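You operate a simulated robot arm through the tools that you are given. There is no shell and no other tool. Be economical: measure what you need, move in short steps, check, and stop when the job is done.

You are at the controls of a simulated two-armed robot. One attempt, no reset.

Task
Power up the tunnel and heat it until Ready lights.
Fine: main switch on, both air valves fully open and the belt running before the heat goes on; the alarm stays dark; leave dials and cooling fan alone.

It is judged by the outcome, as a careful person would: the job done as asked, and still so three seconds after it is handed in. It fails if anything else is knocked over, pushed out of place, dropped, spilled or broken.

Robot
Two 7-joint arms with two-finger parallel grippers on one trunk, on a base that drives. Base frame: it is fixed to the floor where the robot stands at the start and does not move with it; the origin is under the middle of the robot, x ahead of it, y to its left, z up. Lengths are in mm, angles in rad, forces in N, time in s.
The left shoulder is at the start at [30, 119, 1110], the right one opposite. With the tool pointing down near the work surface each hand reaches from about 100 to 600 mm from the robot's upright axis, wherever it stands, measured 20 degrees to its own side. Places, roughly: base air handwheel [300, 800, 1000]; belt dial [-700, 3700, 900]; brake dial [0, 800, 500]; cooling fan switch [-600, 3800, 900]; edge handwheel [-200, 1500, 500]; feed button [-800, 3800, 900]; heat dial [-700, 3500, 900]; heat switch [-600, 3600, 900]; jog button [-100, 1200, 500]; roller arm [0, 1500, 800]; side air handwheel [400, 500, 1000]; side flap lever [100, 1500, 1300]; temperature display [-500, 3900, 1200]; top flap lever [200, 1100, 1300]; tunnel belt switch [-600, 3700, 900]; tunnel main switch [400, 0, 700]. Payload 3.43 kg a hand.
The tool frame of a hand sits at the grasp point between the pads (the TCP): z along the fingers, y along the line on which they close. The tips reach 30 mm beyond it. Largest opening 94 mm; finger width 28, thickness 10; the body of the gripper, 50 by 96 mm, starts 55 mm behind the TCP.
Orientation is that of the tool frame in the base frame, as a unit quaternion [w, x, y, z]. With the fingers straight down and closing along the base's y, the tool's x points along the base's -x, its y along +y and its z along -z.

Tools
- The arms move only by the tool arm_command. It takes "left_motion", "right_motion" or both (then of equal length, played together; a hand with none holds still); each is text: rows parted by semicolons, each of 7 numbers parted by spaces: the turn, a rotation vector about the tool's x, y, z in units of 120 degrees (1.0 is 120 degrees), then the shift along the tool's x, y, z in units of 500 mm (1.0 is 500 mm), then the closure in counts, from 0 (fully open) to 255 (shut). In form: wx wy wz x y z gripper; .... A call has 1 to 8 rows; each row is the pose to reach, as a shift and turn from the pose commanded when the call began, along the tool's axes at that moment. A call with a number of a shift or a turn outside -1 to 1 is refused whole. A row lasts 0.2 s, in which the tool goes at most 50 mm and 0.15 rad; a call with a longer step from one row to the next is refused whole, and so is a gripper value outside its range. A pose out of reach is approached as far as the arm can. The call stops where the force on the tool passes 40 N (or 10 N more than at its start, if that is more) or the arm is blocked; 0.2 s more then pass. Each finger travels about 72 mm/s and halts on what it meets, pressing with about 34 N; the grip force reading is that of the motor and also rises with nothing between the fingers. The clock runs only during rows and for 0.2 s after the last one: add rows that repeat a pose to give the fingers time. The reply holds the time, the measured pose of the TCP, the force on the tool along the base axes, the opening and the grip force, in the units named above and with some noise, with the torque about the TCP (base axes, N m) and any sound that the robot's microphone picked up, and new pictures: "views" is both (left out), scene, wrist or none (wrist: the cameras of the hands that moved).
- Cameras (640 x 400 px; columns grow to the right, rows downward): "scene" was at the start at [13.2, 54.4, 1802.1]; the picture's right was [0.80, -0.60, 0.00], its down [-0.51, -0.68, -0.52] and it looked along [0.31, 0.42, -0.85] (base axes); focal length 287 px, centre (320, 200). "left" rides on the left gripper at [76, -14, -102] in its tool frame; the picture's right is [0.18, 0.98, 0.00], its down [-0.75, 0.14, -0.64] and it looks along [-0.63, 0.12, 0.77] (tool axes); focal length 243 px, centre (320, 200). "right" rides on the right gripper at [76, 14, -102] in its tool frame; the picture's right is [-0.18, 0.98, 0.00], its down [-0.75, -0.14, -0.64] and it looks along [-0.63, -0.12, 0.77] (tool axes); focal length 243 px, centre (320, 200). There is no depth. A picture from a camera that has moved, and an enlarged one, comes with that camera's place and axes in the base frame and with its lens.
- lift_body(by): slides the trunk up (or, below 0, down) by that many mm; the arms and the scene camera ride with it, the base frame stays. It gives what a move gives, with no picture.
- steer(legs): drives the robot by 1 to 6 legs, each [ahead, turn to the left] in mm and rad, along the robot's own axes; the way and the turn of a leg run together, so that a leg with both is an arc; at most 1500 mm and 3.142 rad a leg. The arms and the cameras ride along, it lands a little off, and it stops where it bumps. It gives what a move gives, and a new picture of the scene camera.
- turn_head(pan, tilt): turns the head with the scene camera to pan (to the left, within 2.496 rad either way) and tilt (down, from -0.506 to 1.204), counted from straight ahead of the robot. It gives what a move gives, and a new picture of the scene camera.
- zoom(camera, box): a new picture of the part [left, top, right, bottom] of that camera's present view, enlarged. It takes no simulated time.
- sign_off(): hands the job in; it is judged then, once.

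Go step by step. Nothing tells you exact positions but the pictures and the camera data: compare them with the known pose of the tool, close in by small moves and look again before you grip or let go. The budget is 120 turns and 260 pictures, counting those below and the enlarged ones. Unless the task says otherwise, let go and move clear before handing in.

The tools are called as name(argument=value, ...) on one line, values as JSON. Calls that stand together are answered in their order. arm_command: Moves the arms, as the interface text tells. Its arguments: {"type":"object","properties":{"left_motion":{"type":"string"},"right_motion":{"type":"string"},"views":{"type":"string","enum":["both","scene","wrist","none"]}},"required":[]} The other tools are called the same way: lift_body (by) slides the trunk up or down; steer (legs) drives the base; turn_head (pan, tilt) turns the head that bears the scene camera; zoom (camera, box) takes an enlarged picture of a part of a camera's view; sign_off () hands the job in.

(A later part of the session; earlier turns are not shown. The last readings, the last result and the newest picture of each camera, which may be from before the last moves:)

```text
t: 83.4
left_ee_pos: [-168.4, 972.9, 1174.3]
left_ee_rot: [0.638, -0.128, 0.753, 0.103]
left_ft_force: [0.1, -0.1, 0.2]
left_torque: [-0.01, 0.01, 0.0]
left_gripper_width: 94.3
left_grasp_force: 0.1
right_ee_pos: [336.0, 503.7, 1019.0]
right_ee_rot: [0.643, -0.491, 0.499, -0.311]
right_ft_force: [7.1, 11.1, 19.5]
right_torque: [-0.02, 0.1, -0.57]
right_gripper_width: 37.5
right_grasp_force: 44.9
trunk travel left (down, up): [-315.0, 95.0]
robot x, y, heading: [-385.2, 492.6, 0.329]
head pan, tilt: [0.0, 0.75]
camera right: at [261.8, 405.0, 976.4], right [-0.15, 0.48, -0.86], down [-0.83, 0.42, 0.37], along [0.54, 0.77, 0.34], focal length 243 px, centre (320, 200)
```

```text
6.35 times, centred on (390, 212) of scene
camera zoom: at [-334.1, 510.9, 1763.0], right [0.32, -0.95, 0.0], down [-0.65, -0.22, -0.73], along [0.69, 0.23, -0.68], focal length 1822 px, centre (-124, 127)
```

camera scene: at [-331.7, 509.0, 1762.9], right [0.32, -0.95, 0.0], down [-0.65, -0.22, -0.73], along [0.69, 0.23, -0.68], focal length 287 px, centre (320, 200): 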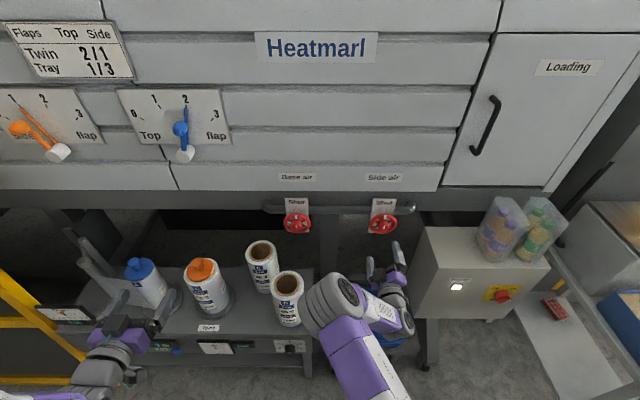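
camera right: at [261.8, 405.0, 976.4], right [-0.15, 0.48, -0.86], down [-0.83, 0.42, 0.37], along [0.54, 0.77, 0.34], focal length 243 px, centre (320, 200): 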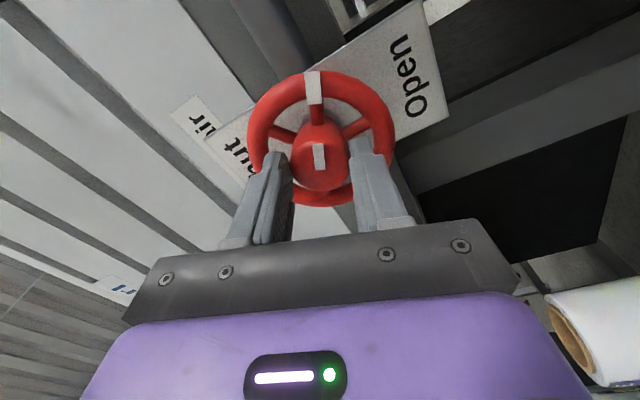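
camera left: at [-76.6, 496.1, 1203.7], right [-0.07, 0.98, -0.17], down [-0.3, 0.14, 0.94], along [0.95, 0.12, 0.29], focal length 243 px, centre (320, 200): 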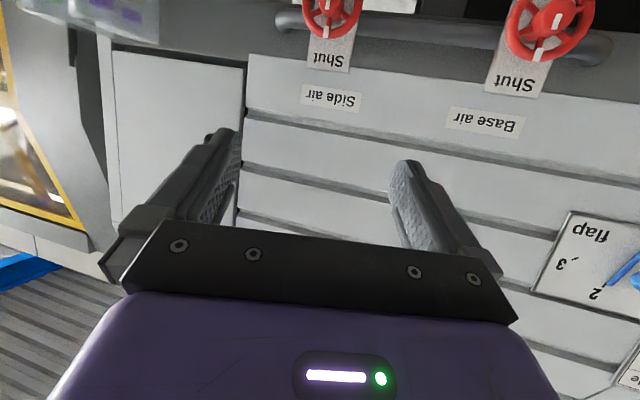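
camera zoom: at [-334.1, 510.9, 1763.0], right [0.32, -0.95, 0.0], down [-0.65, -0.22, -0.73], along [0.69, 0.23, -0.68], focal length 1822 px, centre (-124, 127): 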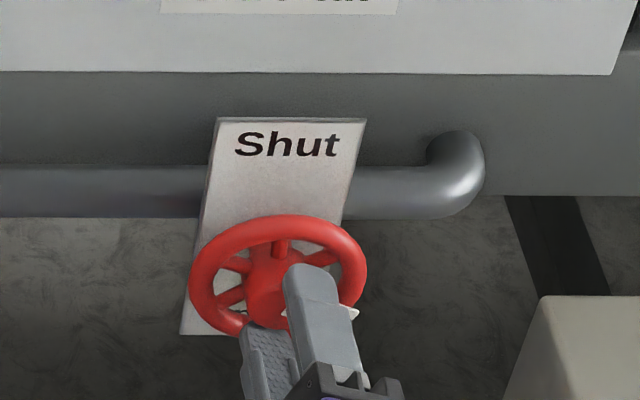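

About 115° now. I add a bit more, release, retract, roll back and regrip.

arm_command(right_motion="0 0 0.06 0 0 0 255; 0 0 0.12 0 0 0 255; 0 0 0.17 0 0 0 255; 0 0 0.17 0 0 0 60; 0 0 0.17 0 0 0 60; 0 0 0.17 0 0 -0.025 60; 0 0 0.17 0 0 -0.05 60", views="none")

arm_command(right_motion="0 0 -0.07 0 0 0 60; 0 0 -0.14 0 0 0 60; 0 0 -0.21 0 0 0 60; 0 0 -0.28 0 0 0 60; 0 0 -0.35 0 0 0 60; 0 0 -0.42 0 0 0 60; 0 0 -0.49 0 0 0 60; 0 0 -0.56 0 0 0 60", views="none")

arm_command(right_motion="0 0 -0.07 0 0 0 60; 0 0 -0.14 0 0 0 60; 0 0 -0.18 0 0 0 60; 0 0 -0.18 0 0 0 60", views="wrist")

zoom(camera="scene", box=[340, 180, 440, 243])

```text
t: 85.0
left_ee_pos: [-167.8, 971.1, 1174.5]
left_ee_rot: [0.639, -0.128, 0.751, 0.104]
left_ft_force: [-0.8, -0.2, -0.4]
left_torque: [0.0, 0.01, -0.01]
left_gripper_width: 93.9
left_grasp_force: 0.0
right_ee_pos: [312.6, 492.5, 1015.5]
right_ee_rot: [0.688, -0.393, 0.578, -0.197]
right_ft_force: [0.5, -0.3, -1.2]
right_torque: [0.03, 0.04, 0.03]
right_gripper_width: 71.7
right_grasp_force: 0.0
trunk travel left (down, up): [-315.0, 95.0]
robot x, y, heading: [-384.1, 488.1, 0.33]
head pan, tilt: [0.0, 0.75]
```

```text
t: 86.8
left_ee_pos: [-168.1, 971.5, 1175.0]
left_ee_rot: [0.639, -0.126, 0.752, 0.103]
left_ft_force: [0.2, -0.1, -0.9]
left_torque: [0.02, -0.02, -0.01]
left_gripper_width: 94.1
left_grasp_force: 0.1
right_ee_pos: [313.8, 491.4, 1016.2]
right_ee_rot: [-0.465, 0.65, -0.262, 0.541]
right_ft_force: [-0.8, -0.5, 0.4]
right_torque: [0.02, -0.03, 0.01]
right_gripper_width: 71.7
right_grasp_force: 0.0
trunk travel left (down, up): [-315.0, 95.0]
robot x, y, heading: [-386.2, 493.9, 0.326]
head pan, tilt: [0.0, 0.75]
```

```text
t: 87.8
left_ee_pos: [-167.0, 970.8, 1174.5]
left_ee_rot: [0.639, -0.127, 0.752, 0.104]
left_ft_force: [0.1, -0.2, 0.0]
left_torque: [-0.01, 0.0, 0.0]
left_gripper_width: 94.2
left_grasp_force: 0.1
right_ee_pos: [313.4, 491.8, 1016.7]
right_ee_rot: [-0.355, 0.688, -0.136, 0.618]
right_ft_force: [-0.1, 0.2, -0.4]
right_torque: [0.04, 0.02, -0.01]
right_gripper_width: 71.8
right_grasp_force: 0.1
trunk travel left (down, up): [-315.0, 95.0]
robot x, y, heading: [-386.4, 493.6, 0.327]
head pan, tilt: [0.0, 0.75]
camera right: at [234.8, 399.9, 1061.8], right [0.21, -0.58, -0.79], down [-0.79, 0.37, -0.49], along [0.57, 0.73, -0.39], focal length 243 px, centre (320, 200)
```

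right: 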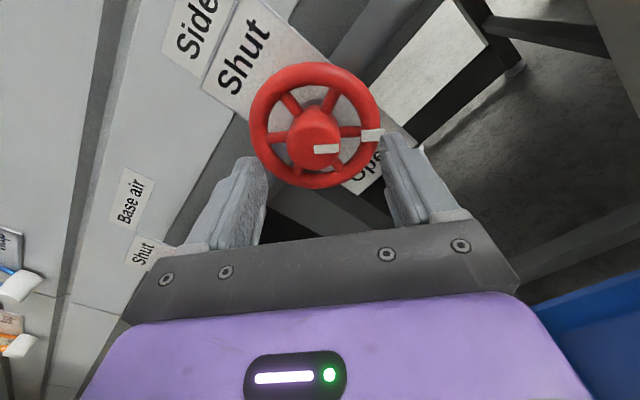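

```text
6.35 times, centred on (390, 212) of scene
camera zoom: at [-332.4, 508.8, 1762.9], right [0.32, -0.95, 0.0], down [-0.65, -0.22, -0.73], along [0.69, 0.23, -0.68], focal length 1822 px, centre (-124, 127)
```

zoom: 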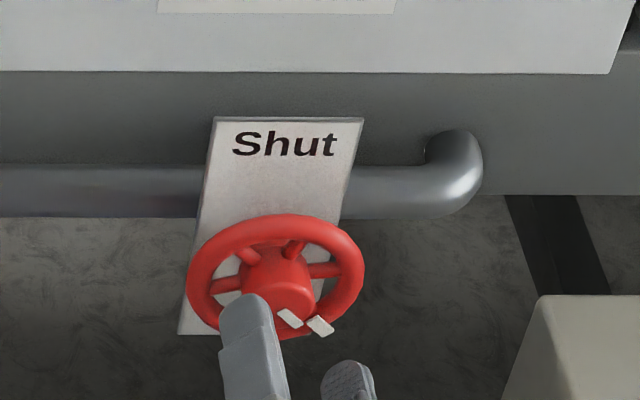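

Mark at about 135°. I grip again and turn clockwise until it stops near Open.

arm_command(right_motion="0 0 0 0 0 0.025 80; 0 0 0 0 0 0.049 80; 0 0 0 0 0 0.049 255; 0 0 0 0 0 0.049 255; 0 0 0 0 0 0.049 255; 0 0 0 0 0 0.049 255", views="none")

arm_command(right_motion="0 0 0.068 0 0 0 255; 0 0 0.136 0 0 0 255; 0 0 0.204 0 0 0 255; 0 0 0.272 0 0 0 255; 0 0 0.34 0 0 0 255; 0 0 0.408 0 0 0 255; 0 0 0.476 0 0 0 255; 0 0 0.544 0 0 0 255", views="wrist")

zoom(camera="scene", box=[340, 180, 440, 243])

```text
t: 89.2
left_ee_pos: [-168.0, 973.4, 1173.1]
left_ee_rot: [0.638, -0.129, 0.752, 0.104]
left_ft_force: [0.2, 0.5, -0.1]
left_torque: [0.04, -0.01, 0.02]
left_gripper_width: 94.0
left_grasp_force: 0.0
right_ee_pos: [336.5, 504.0, 1020.4]
right_ee_rot: [-0.358, 0.686, -0.135, 0.619]
right_ft_force: [2.2, 11.6, 13.8]
right_torque: [0.01, 0.09, 0.44]
right_gripper_width: 37.5
right_grasp_force: 45.0
trunk travel left (down, up): [-315.0, 95.0]
robot x, y, heading: [-382.6, 491.2, 0.326]
head pan, tilt: [0.0, 0.75]
```

```text
t: 91.0
left_ee_pos: [-167.9, 972.0, 1176.2]
left_ee_rot: [0.639, -0.126, 0.751, 0.103]
left_ft_force: [0.5, -0.5, -0.7]
left_torque: [0.03, -0.01, -0.04]
left_gripper_width: 94.1
left_grasp_force: 0.0
right_ee_pos: [335.8, 498.5, 1017.9]
right_ee_rot: [0.633, -0.504, 0.487, -0.328]
right_ft_force: [6.8, 4.1, 17.2]
right_torque: [-0.41, -0.43, 0.24]
right_gripper_width: 37.8
right_grasp_force: 45.3
trunk travel left (down, up): [-315.0, 95.0]
robot x, y, heading: [-385.5, 492.5, 0.321]
head pan, tilt: [0.0, 0.75]
camera right: at [261.3, 400.8, 979.5], right [-0.13, 0.44, -0.89], down [-0.83, 0.44, 0.34], along [0.54, 0.78, 0.31], focal length 243 px, centre (320, 200)
```

right: 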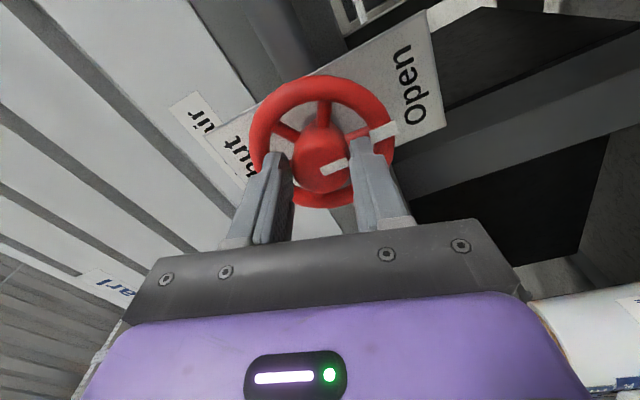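

```text
6.35 times, centred on (390, 212) of scene
camera zoom: at [-333.8, 509.5, 1763.0], right [0.32, -0.95, 0.0], down [-0.65, -0.22, -0.73], along [0.69, 0.23, -0.68], focal length 1822 px, centre (-124, 127)
```

zoom: 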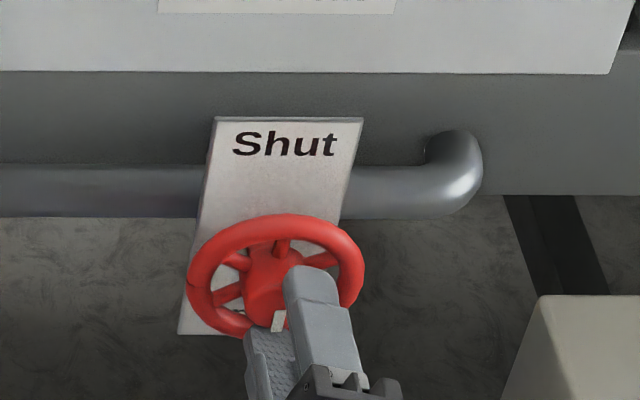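

The mark now points at Open and further torque only slipped, so the side valve is fully open against its stop. I release and back out, then verify.

arm_command(right_motion="0 0 0 0 0 0 60; 0 0 0 0 0 0 60; 0 0 0 0 0 -0.025 60; 0 0 0 0 0 -0.05 60; 0 0 0 0 0 -0.12 0; 0 0 0 0 0 -0.2 0", views="wrist")

zoom(camera="scene", box=[340, 180, 440, 243])

```text
t: 92.4
left_ee_pos: [-168.5, 970.3, 1174.0]
left_ee_rot: [0.638, -0.127, 0.752, 0.104]
left_ft_force: [0.0, -0.1, 0.2]
left_torque: [-0.03, 0.05, -0.01]
left_gripper_width: 94.1
left_grasp_force: 0.0
right_ee_pos: [241.1, 467.7, 1014.3]
right_ee_rot: [0.633, -0.505, 0.486, -0.328]
right_ft_force: [0.3, -0.5, -0.1]
right_torque: [0.01, 0.02, 0.01]
right_gripper_width: 94.1
right_grasp_force: 0.1
trunk travel left (down, up): [-315.0, 95.0]
robot x, y, heading: [-382.5, 491.1, 0.325]
head pan, tilt: [0.0, 0.75]
camera right: at [166.9, 368.4, 976.2], right [-0.13, 0.44, -0.89], down [-0.83, 0.44, 0.34], along [0.54, 0.79, 0.31], focal length 243 px, centre (320, 200)
```

right: 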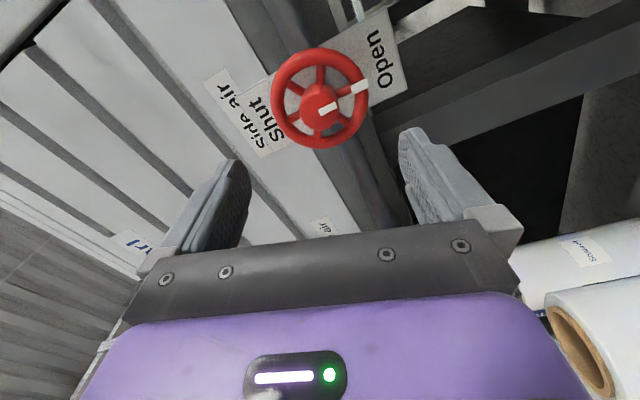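

```text
6.35 times, centred on (390, 212) of scene
camera zoom: at [-332.9, 508.5, 1763.0], right [0.32, -0.95, 0.0], down [-0.65, -0.22, -0.73], along [0.69, 0.23, -0.68], focal length 1822 px, centre (-124, 127)
```

zoom: 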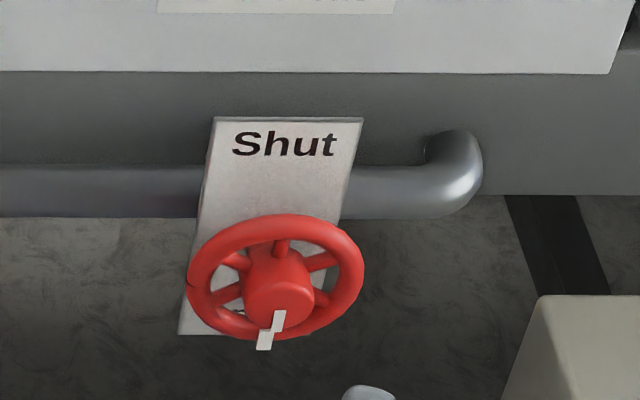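

Side air is at Open. Now I back up, shift about 300 mm left, and face the base air wheel.

steer(legs=[[-250, 0], [0, 1.571], [300, 0], [0, -1.58], [200, 0]])

arm_command(right_motion="0 0 -0.07 0 0 0 0; 0 0 -0.14 0 0 0 0; 0 0 -0.21 0 0 0 0; 0 0 -0.28 0 0 0 0; 0 0 -0.35 0 0 0 0; 0 0 -0.42 0 0 0 0; 0 0 -0.49 0 0 0 0; 0 0 -0.56 0 0 0 0", views="both")

```text
t: 104.7
left_ee_pos: [-285.2, 1218.2, 1175.4]
left_ee_rot: [0.64, -0.11, 0.755, 0.089]
left_ft_force: [-0.5, 0.0, 0.3]
left_torque: [-0.02, -0.02, 0.0]
left_gripper_width: 94.0
left_grasp_force: 0.1
right_ee_pos: [99.6, 695.4, 1013.4]
right_ee_rot: [0.625, -0.494, 0.498, -0.342]
right_ft_force: [-0.4, 0.2, -0.1]
right_torque: [0.03, -0.02, 0.0]
right_gripper_width: 94.2
right_grasp_force: 0.1
trunk travel left (down, up): [-315.0, 95.0]
robot x, y, heading: [-525.0, 745.3, 0.28]
head pan, tilt: [0.0, 0.75]
camera scene: at [-470.9, 763.3, 1762.9], right [0.28, -0.96, 0.0], down [-0.66, -0.19, -0.73], along [0.7, 0.2, -0.68], focal length 287 px, centre (320, 200)
```

scene: 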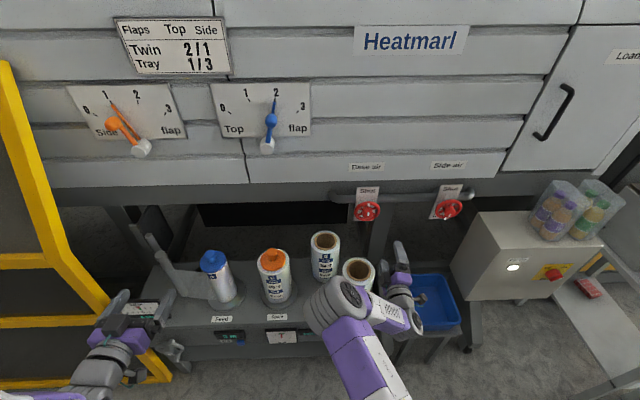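

```text
t: 106.5
left_ee_pos: [-286.0, 1218.3, 1174.6]
left_ee_rot: [0.641, -0.109, 0.755, 0.088]
left_ft_force: [0.2, 0.1, 0.3]
left_torque: [-0.03, 0.03, -0.01]
left_gripper_width: 93.8
left_grasp_force: 0.0
right_ee_pos: [99.6, 695.5, 1013.7]
right_ee_rot: [-0.33, 0.687, -0.14, 0.632]
right_ft_force: [0.5, 0.5, -0.2]
right_torque: [0.0, 0.0, -0.01]
right_gripper_width: 94.1
right_grasp_force: 0.1
trunk travel left (down, up): [-315.0, 95.0]
robot x, y, heading: [-524.4, 748.8, 0.28]
head pan, tilt: [0.0, 0.75]
camera scene: at [-471.8, 763.0, 1762.9], right [0.28, -0.96, 0.0], down [-0.66, -0.19, -0.73], along [0.7, 0.2, -0.68], focal length 287 px, centre (320, 200)
camera right: at [17.6, 609.7, 1061.1], right [0.19, -0.62, -0.76], down [-0.77, 0.39, -0.51], along [0.61, 0.69, -0.4], focal length 243 px, centre (320, 200)
```

scene: 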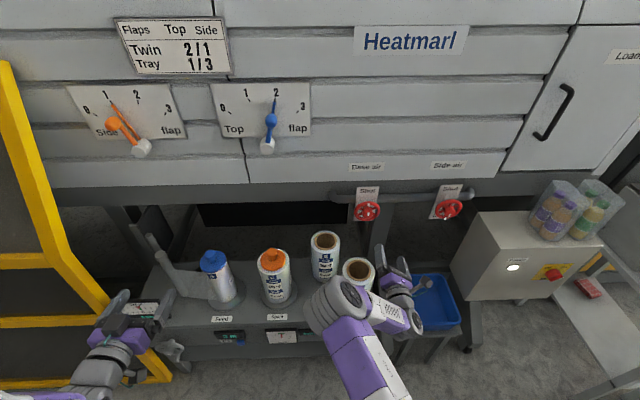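
right: 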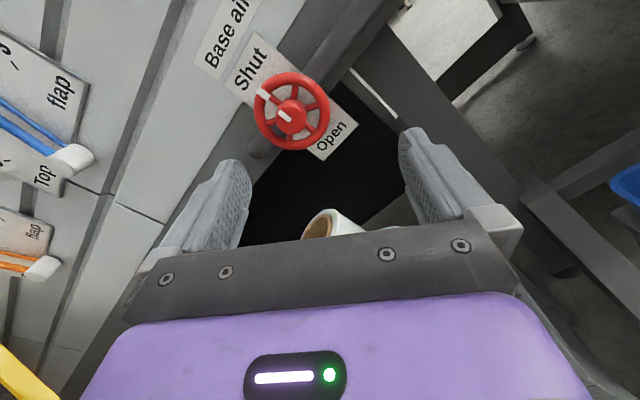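

Base hub is near [254, 786, 1022], well placed for the right hand. I correct the heading by 0.04 and move in 85 mm.

steer(legs=[[0, 0.042], [85, 0]])

arm_command(right_motion="0 0 0 0 0 0 60", views="wrist")

```text
t: 108.0
left_ee_pos: [-225.6, 1253.3, 1175.9]
left_ee_rot: [0.638, -0.126, 0.753, 0.103]
left_ft_force: [-0.2, -0.3, 0.2]
left_torque: [0.0, -0.02, -0.02]
left_gripper_width: 93.9
left_grasp_force: 0.1
right_ee_pos: [182.2, 749.6, 1013.5]
right_ee_rot: [-0.344, 0.69, -0.126, 0.624]
right_ft_force: [-0.1, 0.5, -0.6]
right_torque: [0.02, -0.01, -0.01]
right_gripper_width: 93.9
right_grasp_force: 0.1
trunk travel left (down, up): [-315.0, 95.0]
robot x, y, heading: [-444.5, 774.2, 0.32]
head pan, tilt: [0.0, 0.75]
camera scene: at [-391.3, 792.1, 1762.9], right [0.32, -0.95, 0.0], down [-0.65, -0.22, -0.73], along [0.69, 0.23, -0.68], focal length 287 px, centre (320, 200)
```

scene: 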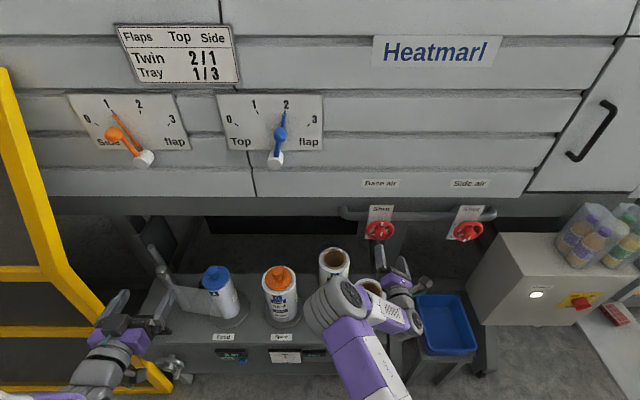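

```text
t: 108.4
left_ee_pos: [-225.3, 1254.5, 1175.5]
left_ee_rot: [0.639, -0.125, 0.752, 0.102]
left_ft_force: [-0.4, 0.4, -0.2]
left_torque: [0.01, 0.04, 0.02]
left_gripper_width: 94.0
left_grasp_force: 0.2
right_ee_pos: [182.5, 748.1, 1014.2]
right_ee_rot: [-0.344, 0.69, -0.128, 0.624]
right_ft_force: [-0.7, 0.1, 0.6]
right_torque: [0.03, -0.01, 0.0]
right_gripper_width: 71.7
right_grasp_force: 0.2
trunk travel left (down, up): [-315.0, 95.0]
robot x, y, heading: [-447.0, 774.3, 0.32]
head pan, tilt: [0.0, 0.75]
camera right: at [102.5, 658.8, 1061.2], right [0.22, -0.61, -0.76], down [-0.79, 0.36, -0.5], along [0.58, 0.71, -0.4], focal length 243 px, centre (320, 200)
```

right: 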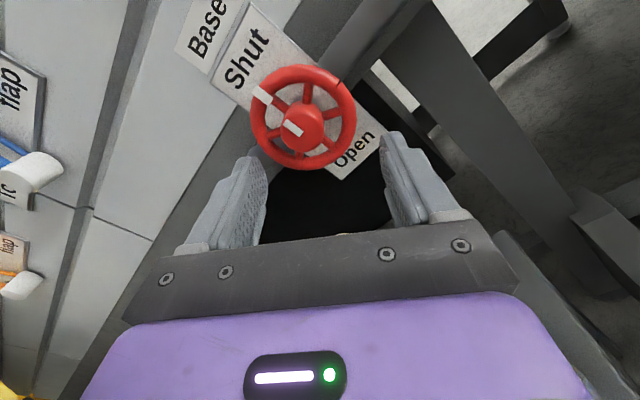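

The hub is ~13 mm to one side along the finger axis and ~78 mm ahead. I correct and advance 40 mm, then look.

arm_command(right_motion="0 0 0 -0.001 -0.026 0.02 60; 0 0 0 -0.001 -0.026 0.05 60; 0 0 0 -0.001 -0.026 0.08 60; 0 0 0 -0.001 -0.026 0.08 60", views="wrist")

```text
t: 109.4
left_ee_pos: [-225.4, 1254.2, 1175.1]
left_ee_rot: [0.638, -0.126, 0.752, 0.103]
left_ft_force: [-0.4, 1.0, -0.3]
left_torque: [0.0, 0.0, 0.01]
left_gripper_width: 94.2
left_grasp_force: 0.1
right_ee_pos: [215.8, 771.5, 1021.6]
right_ee_rot: [-0.344, 0.69, -0.127, 0.624]
right_ft_force: [0.4, 0.3, 0.4]
right_torque: [-0.06, 0.0, -0.02]
right_gripper_width: 71.6
right_grasp_force: 0.1
trunk travel left (down, up): [-315.0, 95.0]
robot x, y, heading: [-444.5, 775.0, 0.32]
head pan, tilt: [0.0, 0.75]
camera right: at [136.8, 681.3, 1069.4], right [0.22, -0.61, -0.77], down [-0.79, 0.36, -0.5], along [0.58, 0.71, -0.4], focal length 243 px, centre (320, 200)
```

right: 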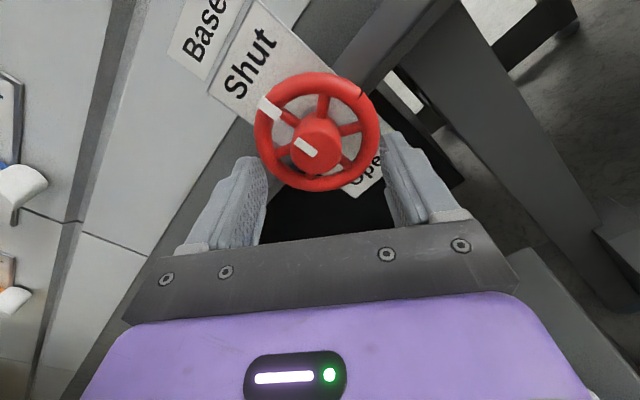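

This matches the side-wheel standoff view. I advance 21 mm, grip, and turn clockwise.

arm_command(right_motion="0 0 0 0 0 0.02 80; 0 0 0 0 0 0.042 80; 0 0 0 0 0 0.042 255; 0 0 0 0 0 0.042 255; 0 0 0 0 0 0.042 255; 0 0 0 0 0 0.042 255", views="none")

arm_command(right_motion="0 0 0.068 0 0 0 255; 0 0 0.136 0 0 0 255; 0 0 0.204 0 0 0 255; 0 0 0.272 0 0 0 255; 0 0 0.34 0 0 0 255; 0 0 0.408 0 0 0 255; 0 0 0.476 0 0 0 255; 0 0 0.544 0 0 0 255", views="wrist")

zoom(camera="scene", box=[330, 190, 430, 253])

```text
t: 110.8
left_ee_pos: [-226.2, 1254.5, 1174.7]
left_ee_rot: [0.638, -0.127, 0.752, 0.104]
left_ft_force: [-1.1, -0.7, 0.1]
left_torque: [-0.02, 0.0, 0.0]
left_gripper_width: 93.8
left_grasp_force: 0.2
right_ee_pos: [236.3, 776.2, 1021.7]
right_ee_rot: [-0.344, 0.69, -0.127, 0.624]
right_ft_force: [-0.1, -2.3, -0.5]
right_torque: [-0.05, 0.06, -0.02]
right_gripper_width: 0.1
right_grasp_force: 33.8
trunk travel left (down, up): [-315.0, 95.0]
robot x, y, heading: [-447.1, 774.4, 0.328]
head pan, tilt: [0.0, 0.75]
```

```text
t: 112.6
left_ee_pos: [-225.6, 1253.9, 1175.7]
left_ee_rot: [0.638, -0.126, 0.752, 0.103]
left_ft_force: [0.1, -1.0, -0.4]
left_torque: [0.02, -0.04, 0.01]
left_gripper_width: 93.9
left_grasp_force: 0.2
right_ee_pos: [236.0, 776.2, 1025.2]
right_ee_rot: [0.626, -0.512, 0.48, -0.34]
right_ft_force: [-3.0, -7.2, 0.0]
right_torque: [-0.05, 0.03, -0.2]
right_gripper_width: 0.1
right_grasp_force: 32.5
trunk travel left (down, up): [-315.0, 95.0]
robot x, y, heading: [-445.7, 777.0, 0.321]
head pan, tilt: [0.0, 0.75]
camera right: at [161.6, 676.7, 987.2], right [-0.12, 0.41, -0.9], down [-0.83, 0.45, 0.32], along [0.54, 0.79, 0.29], focal length 243 px, centre (320, 200)
```

right: 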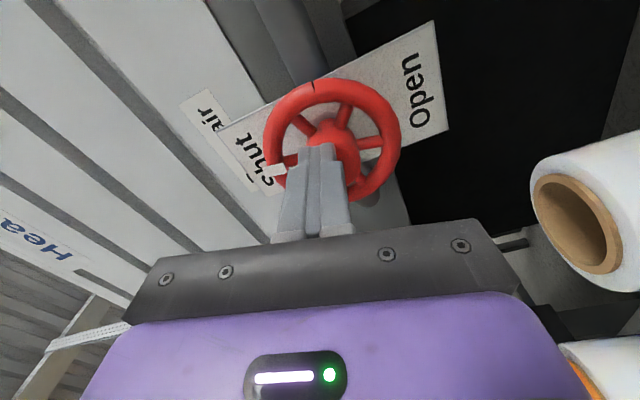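

```text
6.35 times, centred on (380, 222) of scene
camera zoom: at [-392.9, 790.6, 1762.9], right [0.32, -0.95, 0.0], down [-0.65, -0.22, -0.73], along [0.69, 0.23, -0.68], focal length 1822 px, centre (-61, 64)
```

zoom: 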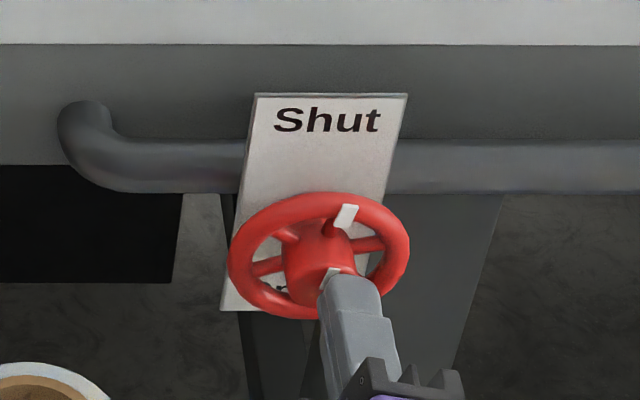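

The fingers closed just in front of the hub without catching it. I open, back off 20 mm and re-measure.

arm_command(right_motion="0 0 0 0 0 -0.02 255; 0 0 0 0 0 -0.04 60; 0 0 0 0 0 -0.04 60; 0 0 0 0 0 -0.04 60; 0 0 0 0 0 -0.04 60; 0 0 0 0 0 -0.04 60; 0 0 0 0 0 -0.04 60", views="wrist")

zoom(camera="scene", box=[330, 190, 430, 253])

```text
t: 114.2
left_ee_pos: [-226.3, 1254.2, 1174.5]
left_ee_rot: [0.638, -0.125, 0.753, 0.102]
left_ft_force: [0.4, 0.1, -0.3]
left_torque: [0.02, 0.01, -0.03]
left_gripper_width: 94.0
left_grasp_force: 0.2
right_ee_pos: [217.9, 771.7, 1022.9]
right_ee_rot: [0.627, -0.512, 0.479, -0.339]
right_ft_force: [0.7, 0.0, 0.2]
right_torque: [-0.01, 0.0, 0.02]
right_gripper_width: 71.8
right_grasp_force: 0.0
trunk travel left (down, up): [-315.0, 95.0]
robot x, y, heading: [-444.6, 775.2, 0.323]
head pan, tilt: [0.0, 0.75]
camera right: at [143.4, 672.0, 986.7], right [-0.12, 0.41, -0.9], down [-0.83, 0.45, 0.32], along [0.54, 0.79, 0.29], focal length 243 px, centre (320, 200)
```

right: 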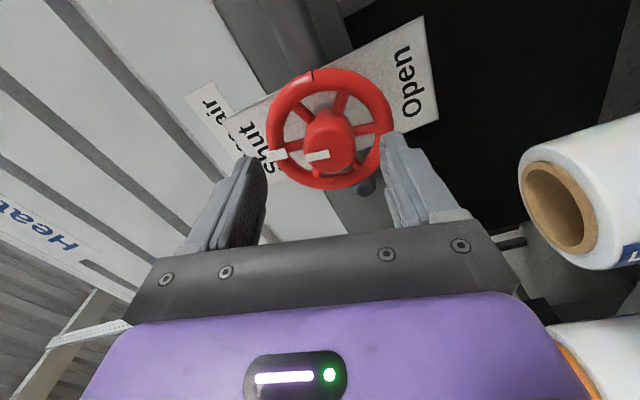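

```text
6.35 times, centred on (380, 222) of scene
camera zoom: at [-392.3, 791.8, 1762.9], right [0.32, -0.95, 0.0], down [-0.65, -0.22, -0.73], along [0.69, 0.23, -0.68], focal length 1822 px, centre (-61, 64)
```

zoom: 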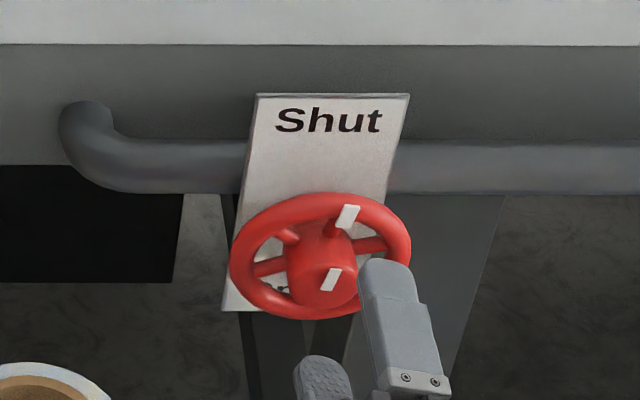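

With the wide baseline the hub front is at about [271, 799, 1020]: 59 mm ahead, 9 mm left. I correct the offset and roll back to the start of the stroke.

arm_command(right_motion="0 0 -0.07 -0.008 0.005 0 60; 0 0 -0.14 -0.016 0.01 0 60; 0 0 -0.21 -0.016 0.01 0 60; 0 0 -0.28 -0.016 0.01 0 60; 0 0 -0.35 -0.016 0.01 0 60; 0 0 -0.42 -0.016 0.01 0 60; 0 0 -0.49 -0.016 0.01 0 60; 0 0 -0.56 -0.016 0.01 0.01 60", views="none")

arm_command(right_motion="0 0 0 0 0 0.025 80; 0 0 0 0 0 0.05 80; 0 0 0 0 0 0.068 80; 0 0 0 0 0 0.068 255; 0 0 0 0 0 0.068 255; 0 0 0 0 0 0.068 255; 0 0 0 0 0 0.068 255", views="wrist")

```text
t: 116.0
left_ee_pos: [-226.1, 1254.7, 1175.1]
left_ee_rot: [0.639, -0.126, 0.752, 0.103]
left_ft_force: [1.1, -0.5, 0.1]
left_torque: [0.0, -0.02, 0.02]
left_gripper_width: 93.9
left_grasp_force: 0.0
right_ee_pos: [219.9, 782.1, 1019.6]
right_ee_rot: [-0.333, 0.692, -0.113, 0.63]
right_ft_force: [-0.6, 0.7, 0.2]
right_torque: [0.06, 0.02, -0.02]
right_gripper_width: 72.1
right_grasp_force: 0.1
trunk travel left (down, up): [-315.0, 95.0]
robot x, y, heading: [-445.2, 774.7, 0.318]
head pan, tilt: [0.0, 0.75]
```

```text
t: 117.6
left_ee_pos: [-229.2, 1251.8, 1176.1]
left_ee_rot: [0.639, -0.126, 0.752, 0.103]
left_ft_force: [-0.7, -0.3, 0.1]
left_torque: [-0.03, 0.03, 0.02]
left_gripper_width: 94.2
left_grasp_force: 0.0
right_ee_pos: [247.3, 790.6, 1020.6]
right_ee_rot: [-0.333, 0.692, -0.117, 0.629]
right_ft_force: [-28.0, -10.6, -7.8]
right_torque: [-0.16, 0.53, -0.71]
right_gripper_width: 37.6
right_grasp_force: 45.5
trunk travel left (down, up): [-315.0, 95.0]
robot x, y, heading: [-447.4, 775.3, 0.319]
head pan, tilt: [0.0, 0.75]
camera right: at [168.4, 702.2, 1069.5], right [0.22, -0.63, -0.74], down [-0.78, 0.34, -0.52], along [0.58, 0.7, -0.42], focal length 243 px, centre (320, 200)
```

right: 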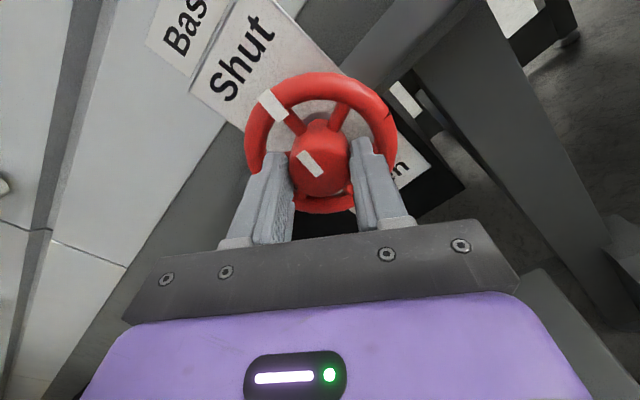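

Gripped. I ease the axial push by 5 mm and turn clockwise.

arm_command(right_motion="0 0 0.03 0 0 -0.01 255; 0 0 0.1 0 0 -0.01 255; 0 0 0.17 0 0 -0.01 255; 0 0 0.24 0 0 -0.01 255; 0 0 0.31 0 0 -0.01 255; 0 0 0.38 0 0 -0.01 255; 0 0 0.45 0 0 -0.01 255; 0 0 0.52 0 0 -0.01 255", views="none")

arm_command(right_motion="0 0 0.06 0 0 0 255; 0 0 0.12 0 0 0 255; 0 0 0.18 0 0 0 255; 0 0 0.18 0 0 0 60; 0 0 0.18 0 0 0 60; 0 0 0.18 0 0 -0.025 60; 0 0 0.18 0 0 -0.05 60", views="wrist")

zoom(camera="scene", box=[330, 190, 430, 253])

```text
t: 119.4
left_ee_pos: [-223.8, 1254.0, 1175.1]
left_ee_rot: [0.638, -0.126, 0.753, 0.104]
left_ft_force: [-0.3, 0.4, -0.2]
left_torque: [0.02, -0.02, 0.0]
left_gripper_width: 94.1
left_grasp_force: 0.0
right_ee_pos: [247.8, 788.5, 1019.3]
right_ee_rot: [0.611, -0.531, 0.459, -0.366]
right_ft_force: [9.3, -7.5, -4.5]
right_torque: [-0.24, 0.79, -1.19]
right_gripper_width: 38.0
right_grasp_force: 45.1
trunk travel left (down, up): [-315.0, 95.0]
robot x, y, heading: [-444.6, 776.2, 0.328]
head pan, tilt: [0.0, 0.75]
```

```text
t: 121.0
left_ee_pos: [-226.3, 1253.9, 1176.4]
left_ee_rot: [0.638, -0.126, 0.752, 0.102]
left_ft_force: [0.3, 0.1, -0.1]
left_torque: [0.03, 0.02, 0.01]
left_gripper_width: 94.0
left_grasp_force: 0.1
right_ee_pos: [223.4, 783.6, 1019.7]
right_ee_rot: [0.67, -0.437, 0.548, -0.243]
right_ft_force: [-0.2, 0.2, 0.0]
right_torque: [-0.02, -0.01, -0.02]
right_gripper_width: 72.2
right_grasp_force: 0.0
trunk travel left (down, up): [-315.0, 95.0]
robot x, y, heading: [-444.5, 778.9, 0.318]
head pan, tilt: [0.0, 0.75]
camera right: at [145.2, 695.3, 964.6], right [-0.2, 0.64, -0.74], down [-0.8, 0.33, 0.5], along [0.57, 0.69, 0.44], focal length 243 px, centre (320, 200)
```

right: 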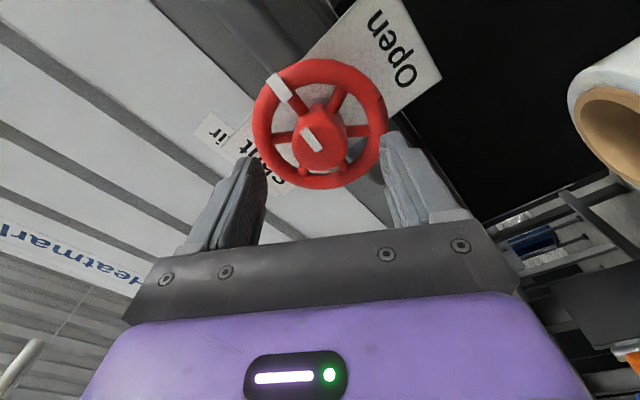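

```text
6.35 times, centred on (380, 222) of scene
camera zoom: at [-392.4, 791.6, 1762.9], right [0.32, -0.95, 0.0], down [-0.65, -0.22, -0.73], along [0.69, 0.23, -0.68], focal length 1822 px, centre (-61, 64)
```

zoom: 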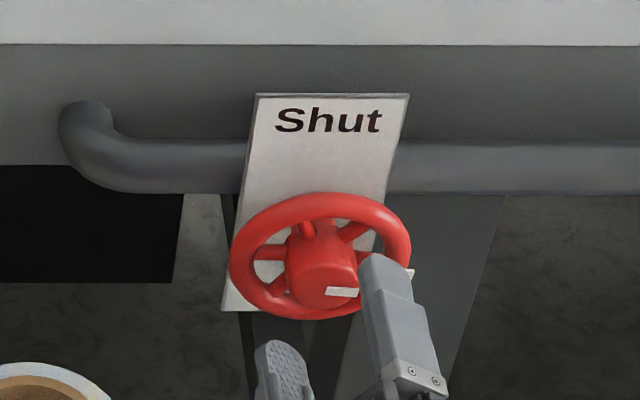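

About 80° turned. Another cycle: roll back, grip, turn.

arm_command(right_motion="0 0 -0.07 0 0 0 60; 0 0 -0.14 0 0 0 60; 0 0 -0.21 0 0 0 60; 0 0 -0.28 0 0 0 60; 0 0 -0.35 0 0 0 60; 0 0 -0.42 0 0 0 60; 0 0 -0.49 0 0 0 60; 0 0 -0.56 0 0 0 60", views="none")

arm_command(right_motion="0 0 -0.07 0 0 0 60; 0 0 -0.14 0 0 0 60; 0 0 -0.14 0 0 0.025 80; 0 0 -0.14 0 0 0.05 80; 0 0 -0.14 0 0 0.05 255; 0 0 -0.14 0 0 0.05 255; 0 0 -0.14 0 0 0.05 255; 0 0 -0.14 0 0 0.05 255", views="none")

arm_command(right_motion="0 0 0.068 0 0 0 255; 0 0 0.136 0 0 0 255; 0 0 0.204 0 0 0 255; 0 0 0.272 0 0 0 255; 0 0 0.34 0 0 0 255; 0 0 0.408 0 0 0 255; 0 0 0.476 0 0 0 255; 0 0 0.544 0 0 0 255", views="none")

arm_command(right_motion="0 0 0.06 0 0 0 255; 0 0 0.12 0 0 0 255; 0 0 0.15 0 0 0 255; 0 0 0.15 0 0 0 60; 0 0 0.15 0 0 0 60; 0 0 0.15 0 0 -0.025 60; 0 0 0.15 0 0 -0.05 60", views="wrist")

zoom(camera="scene", box=[330, 190, 430, 253])

```text
t: 122.8
left_ee_pos: [-225.9, 1254.0, 1174.6]
left_ee_rot: [0.638, -0.126, 0.753, 0.102]
left_ft_force: [-0.5, 0.2, 0.0]
left_torque: [0.0, 0.03, 0.02]
left_gripper_width: 93.9
left_grasp_force: 0.1
right_ee_pos: [222.7, 784.2, 1020.6]
right_ee_rot: [-0.422, 0.668, -0.214, 0.575]
right_ft_force: [0.3, 0.1, -0.4]
right_torque: [0.02, -0.01, 0.02]
right_gripper_width: 71.8
right_grasp_force: 0.1
trunk travel left (down, up): [-315.0, 95.0]
robot x, y, heading: [-438.4, 770.9, 0.32]
head pan, tilt: [0.0, 0.75]
```

```text
t: 124.6
left_ee_pos: [-224.4, 1254.3, 1174.4]
left_ee_rot: [0.638, -0.126, 0.752, 0.103]
left_ft_force: [0.8, -0.5, -0.7]
left_torque: [0.01, -0.04, 0.0]
left_gripper_width: 93.9
left_grasp_force: 0.0
right_ee_pos: [247.1, 790.4, 1020.4]
right_ee_rot: [-0.334, 0.692, -0.116, 0.63]
right_ft_force: [1.6, -1.7, -0.5]
right_torque: [-0.17, 0.56, -0.54]
right_gripper_width: 37.0
right_grasp_force: 45.3
trunk travel left (down, up): [-315.0, 95.0]
robot x, y, heading: [-442.9, 775.1, 0.325]
head pan, tilt: [0.0, 0.75]
```

```text
t: 126.4
left_ee_pos: [-224.5, 1253.8, 1174.9]
left_ee_rot: [0.638, -0.126, 0.753, 0.103]
left_ft_force: [-0.1, 0.3, 0.3]
left_torque: [0.01, 0.0, -0.03]
left_gripper_width: 93.9
left_grasp_force: 0.0
right_ee_pos: [247.6, 788.8, 1020.6]
right_ee_rot: [0.621, -0.52, 0.471, -0.349]
right_ft_force: [5.2, -1.4, -3.0]
right_torque: [-0.23, 0.62, -0.86]
right_gripper_width: 37.5
right_grasp_force: 45.0
trunk travel left (down, up): [-315.0, 95.0]
robot x, y, heading: [-441.8, 772.7, 0.322]
head pan, tilt: [0.0, 0.75]
```

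```text
t: 128.0
left_ee_pos: [-225.7, 1254.0, 1174.8]
left_ee_rot: [0.639, -0.125, 0.752, 0.102]
left_ft_force: [0.1, -0.4, -0.1]
left_torque: [-0.02, 0.0, -0.02]
left_gripper_width: 93.9
left_grasp_force: 0.0
right_ee_pos: [222.8, 783.4, 1019.8]
right_ee_rot: [0.668, -0.44, 0.546, -0.249]
right_ft_force: [-0.1, 0.3, 1.0]
right_torque: [0.03, -0.03, -0.03]
right_gripper_width: 71.9
right_grasp_force: 0.1
trunk travel left (down, up): [-315.0, 95.0]
robot x, y, heading: [-442.9, 774.5, 0.324]
head pan, tilt: [0.0, 0.75]
camera right: at [145.0, 694.7, 965.7], right [-0.2, 0.63, -0.75], down [-0.8, 0.34, 0.5], along [0.57, 0.7, 0.44], focal length 243 px, centre (320, 200)
```

right: 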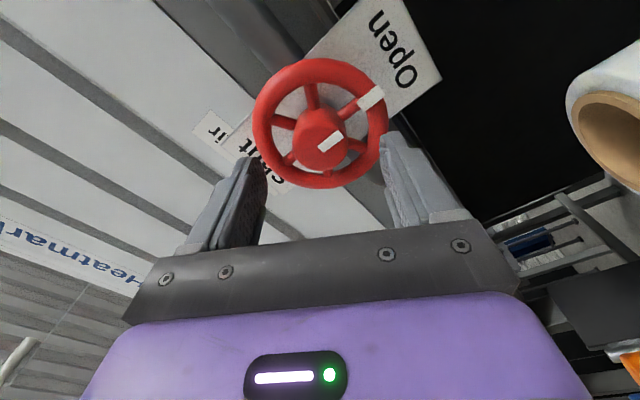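

```text
6.35 times, centred on (380, 222) of scene
camera zoom: at [-392.4, 791.8, 1762.9], right [0.32, -0.95, 0.0], down [-0.65, -0.22, -0.73], along [0.69, 0.23, -0.68], focal length 1822 px, centre (-61, 64)
```

zoom: 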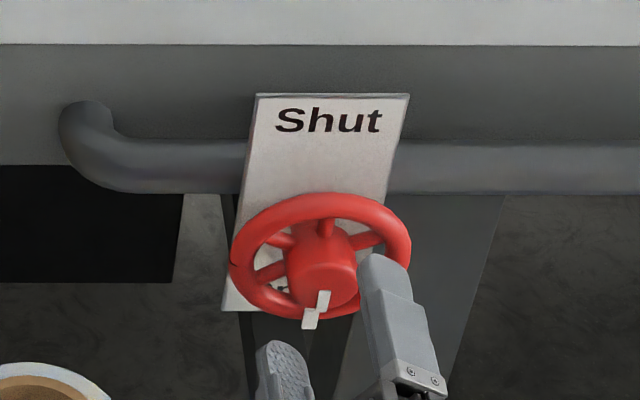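

Mark is nearly or just at Open. To be sure it's against the stop, I do one more short clockwise stroke.

arm_command(right_motion="0 0 -0.07 0 0 0 60; 0 0 -0.14 0 0 0 60; 0 0 -0.21 0 0 0 60; 0 0 -0.28 0 0 0 60; 0 0 -0.35 0 0 0 60; 0 0 -0.35 0 0 0 60", views="none")

arm_command(right_motion="0 0 0 0 0 0.025 80; 0 0 0 0 0 0.05 80; 0 0 0 0 0 0.05 255; 0 0 0 0 0 0.05 255; 0 0 0 0 0 0.05 255; 0 0 0 0 0 0.05 255", views="wrist")

arm_command(right_motion="0 0 0.068 0 0 0 255; 0 0 0.136 0 0 0 255; 0 0 0.204 0 0 0 255; 0 0 0.272 0 0 0 255; 0 0 0.32 0 0 0 255", views="wrist")

arm_command(right_motion="0 0 0 0 0 0 60; 0 0 0 0 0 0 60; 0 0 0 0 0 -0.025 60; 0 0 0 0 0 -0.05 60; 0 0 0 0 0 -0.12 0; 0 0 0 0 0 -0.2 0", views="wrist")

zoom(camera="scene", box=[330, 190, 430, 253])

```text
t: 129.4
left_ee_pos: [-224.3, 1254.2, 1175.6]
left_ee_rot: [0.639, -0.126, 0.752, 0.102]
left_ft_force: [0.0, 0.3, 1.1]
left_torque: [0.0, 0.04, 0.02]
left_gripper_width: 93.8
left_grasp_force: 0.1
right_ee_pos: [223.9, 785.6, 1021.2]
right_ee_rot: [-0.535, 0.607, -0.351, 0.472]
right_ft_force: [-0.1, -0.1, -0.5]
right_torque: [0.03, -0.01, 0.0]
right_gripper_width: 71.8
right_grasp_force: 0.2
trunk travel left (down, up): [-315.0, 95.0]
robot x, y, heading: [-447.6, 777.0, 0.326]
head pan, tilt: [0.0, 0.75]
```

```text
t: 130.8
left_ee_pos: [-226.8, 1253.2, 1175.9]
left_ee_rot: [0.638, -0.126, 0.753, 0.102]
left_ft_force: [-0.2, -0.2, 0.4]
left_torque: [0.02, 0.01, 0.0]
left_gripper_width: 93.9
left_grasp_force: 0.1
right_ee_pos: [248.5, 791.7, 1019.6]
right_ee_rot: [-0.533, 0.608, -0.353, 0.471]
right_ft_force: [-0.1, -0.3, -7.2]
right_torque: [-0.29, 0.84, -0.2]
right_gripper_width: 37.8
right_grasp_force: 44.8
trunk travel left (down, up): [-315.0, 95.0]
robot x, y, heading: [-446.4, 772.4, 0.325]
head pan, tilt: [0.0, 0.75]
camera right: at [174.7, 684.3, 1017.9], right [0.02, -0.01, -1.0], down [-0.85, 0.52, -0.02], along [0.52, 0.85, 0.0], focal length 243 px, centre (320, 200)
```

right: 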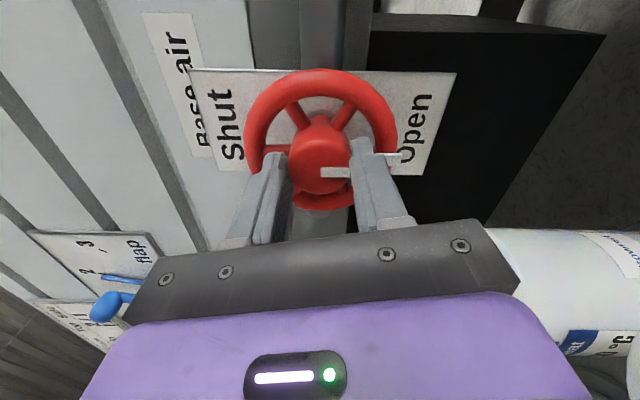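

```text
t: 132.0
left_ee_pos: [-224.5, 1254.1, 1175.4]
left_ee_rot: [0.638, -0.127, 0.753, 0.103]
left_ft_force: [-0.1, 0.5, 0.1]
left_torque: [-0.01, -0.01, -0.02]
left_gripper_width: 93.6
left_grasp_force: 0.1
right_ee_pos: [246.4, 793.6, 1019.5]
right_ee_rot: [0.66, -0.459, 0.531, -0.268]
right_ft_force: [-0.4, -0.4, -4.9]
right_torque: [-1.13, 0.55, 0.13]
right_gripper_width: 37.0
right_grasp_force: 44.8
trunk travel left (down, up): [-315.0, 95.0]
robot x, y, heading: [-441.1, 779.7, 0.323]
head pan, tilt: [0.0, 0.75]
camera right: at [170.3, 700.8, 970.1], right [-0.18, 0.58, -0.79], down [-0.81, 0.37, 0.46], along [0.56, 0.72, 0.41], focal length 243 px, centre (320, 200)
```

right: 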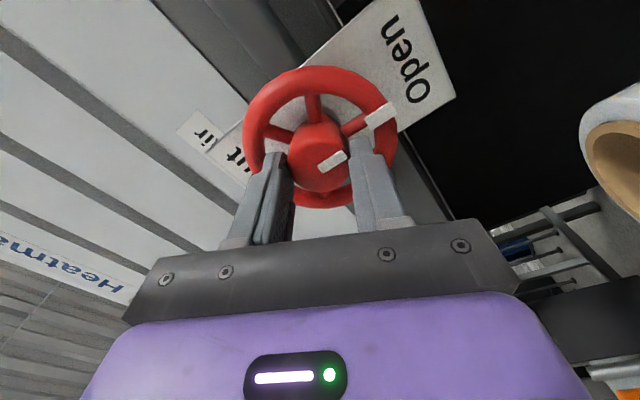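

```text
t: 133.4
left_ee_pos: [-226.3, 1254.8, 1176.5]
left_ee_rot: [0.638, -0.126, 0.753, 0.102]
left_ft_force: [0.0, 0.2, -0.2]
left_torque: [0.03, 0.01, 0.0]
left_gripper_width: 94.0
left_grasp_force: 0.2
right_ee_pos: [153.2, 759.7, 1019.1]
right_ee_rot: [0.66, -0.459, 0.531, -0.269]
right_ft_force: [-0.3, -0.9, -0.1]
right_torque: [0.01, -0.04, -0.02]
right_gripper_width: 94.0
right_grasp_force: 0.0
trunk travel left (down, up): [-315.0, 95.0]
robot x, y, heading: [-445.6, 773.4, 0.32]
head pan, tilt: [0.0, 0.75]
camera right: at [76.2, 667.8, 969.7], right [-0.18, 0.58, -0.79], down [-0.81, 0.37, 0.46], along [0.56, 0.72, 0.41], focal length 243 px, centre (320, 200)
```

right: 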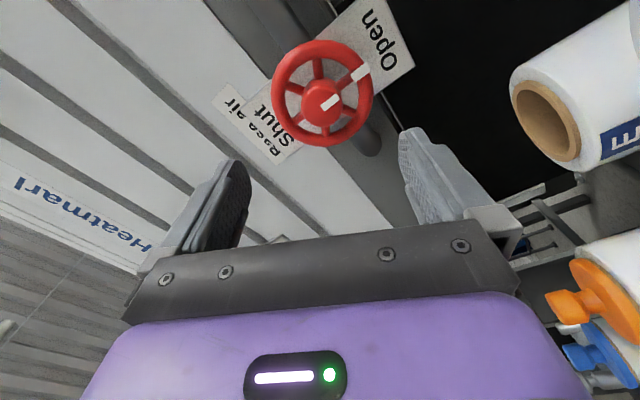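

```text
6.35 times, centred on (380, 222) of scene
camera zoom: at [-392.8, 791.5, 1763.0], right [0.32, -0.95, 0.0], down [-0.65, -0.22, -0.73], along [0.69, 0.23, -0.68], focal length 1822 px, centre (-61, 64)
```

zoom: 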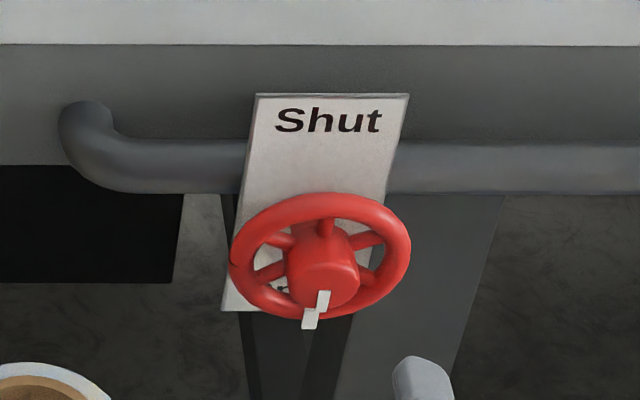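

Both valves are at their Open stops. Now I back off and turn to look along the machine towards the control panel.

steer(legs=[[-450, 0], [0, 1.3]])

turn_head(pan=0.2, tilt=0.35)

```text
t: 139.3
left_ee_pos: [-1276.4, 963.5, 1175.4]
left_ee_rot: [-0.44, 0.562, -0.517, -0.473]
left_ft_force: [0.0, 0.2, -1.0]
left_torque: [-0.01, -0.01, -0.02]
left_gripper_width: 93.9
left_grasp_force: 0.0
right_ee_pos: [-701.7, 1209.8, 1019.7]
right_ee_rot: [-0.687, 0.687, -0.138, -0.193]
right_ft_force: [-0.1, 0.1, 0.5]
right_torque: [-0.02, 0.02, 0.01]
right_gripper_width: 94.0
right_grasp_force: 0.0
trunk travel left (down, up): [-315.0, 95.0]
robot x, y, heading: [-865.5, 636.3, 1.648]
head pan, tilt: [0.0, 0.75]
camera scene: at [-865.6, 686.3, 1762.9], right [1.0, 0.07, 0.0], down [0.05, -0.68, -0.73], along [-0.05, 0.73, -0.68], focal length 287 px, centre (320, 200)
```

scene: 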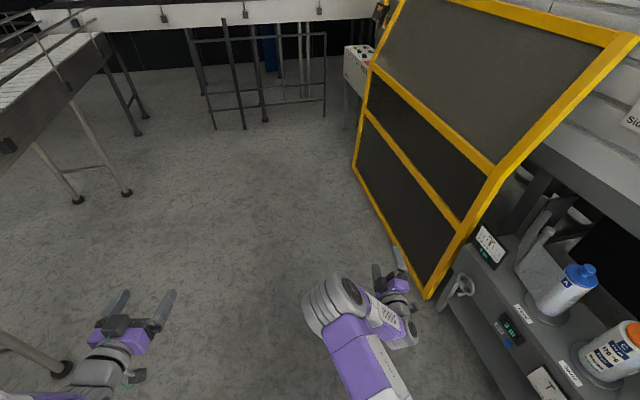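

```text
t: 140.2
left_ee_pos: [-1274.2, 964.1, 1175.4]
left_ee_rot: [-0.44, 0.562, -0.516, -0.473]
left_ft_force: [0.0, 0.4, 0.0]
left_torque: [-0.01, -0.01, -0.02]
left_gripper_width: 94.0
left_grasp_force: 0.1
right_ee_pos: [-702.4, 1210.2, 1020.1]
right_ee_rot: [-0.685, 0.688, -0.139, -0.193]
right_ft_force: [0.0, -0.3, -0.7]
right_torque: [-0.02, -0.01, 0.0]
right_gripper_width: 94.2
right_grasp_force: 0.0
trunk travel left (down, up): [-315.0, 95.0]
robot x, y, heading: [-861.0, 634.9, 1.65]
head pan, tilt: [0.201, 0.351]
camera scene: at [-884.6, 693.5, 1798.5], right [0.96, 0.27, 0.0], down [0.09, -0.33, -0.94], along [-0.25, 0.9, -0.34], focal length 287 px, centre (320, 200)
```

scene: 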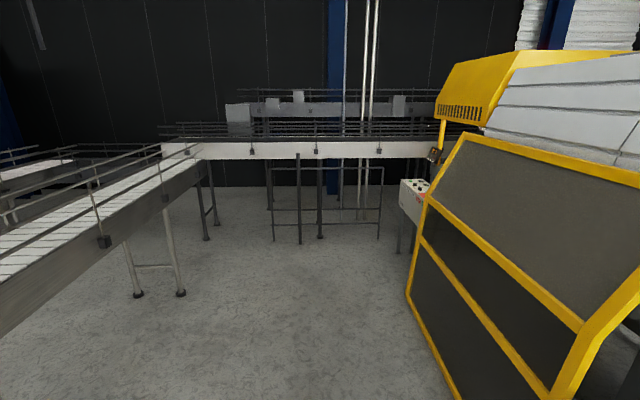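

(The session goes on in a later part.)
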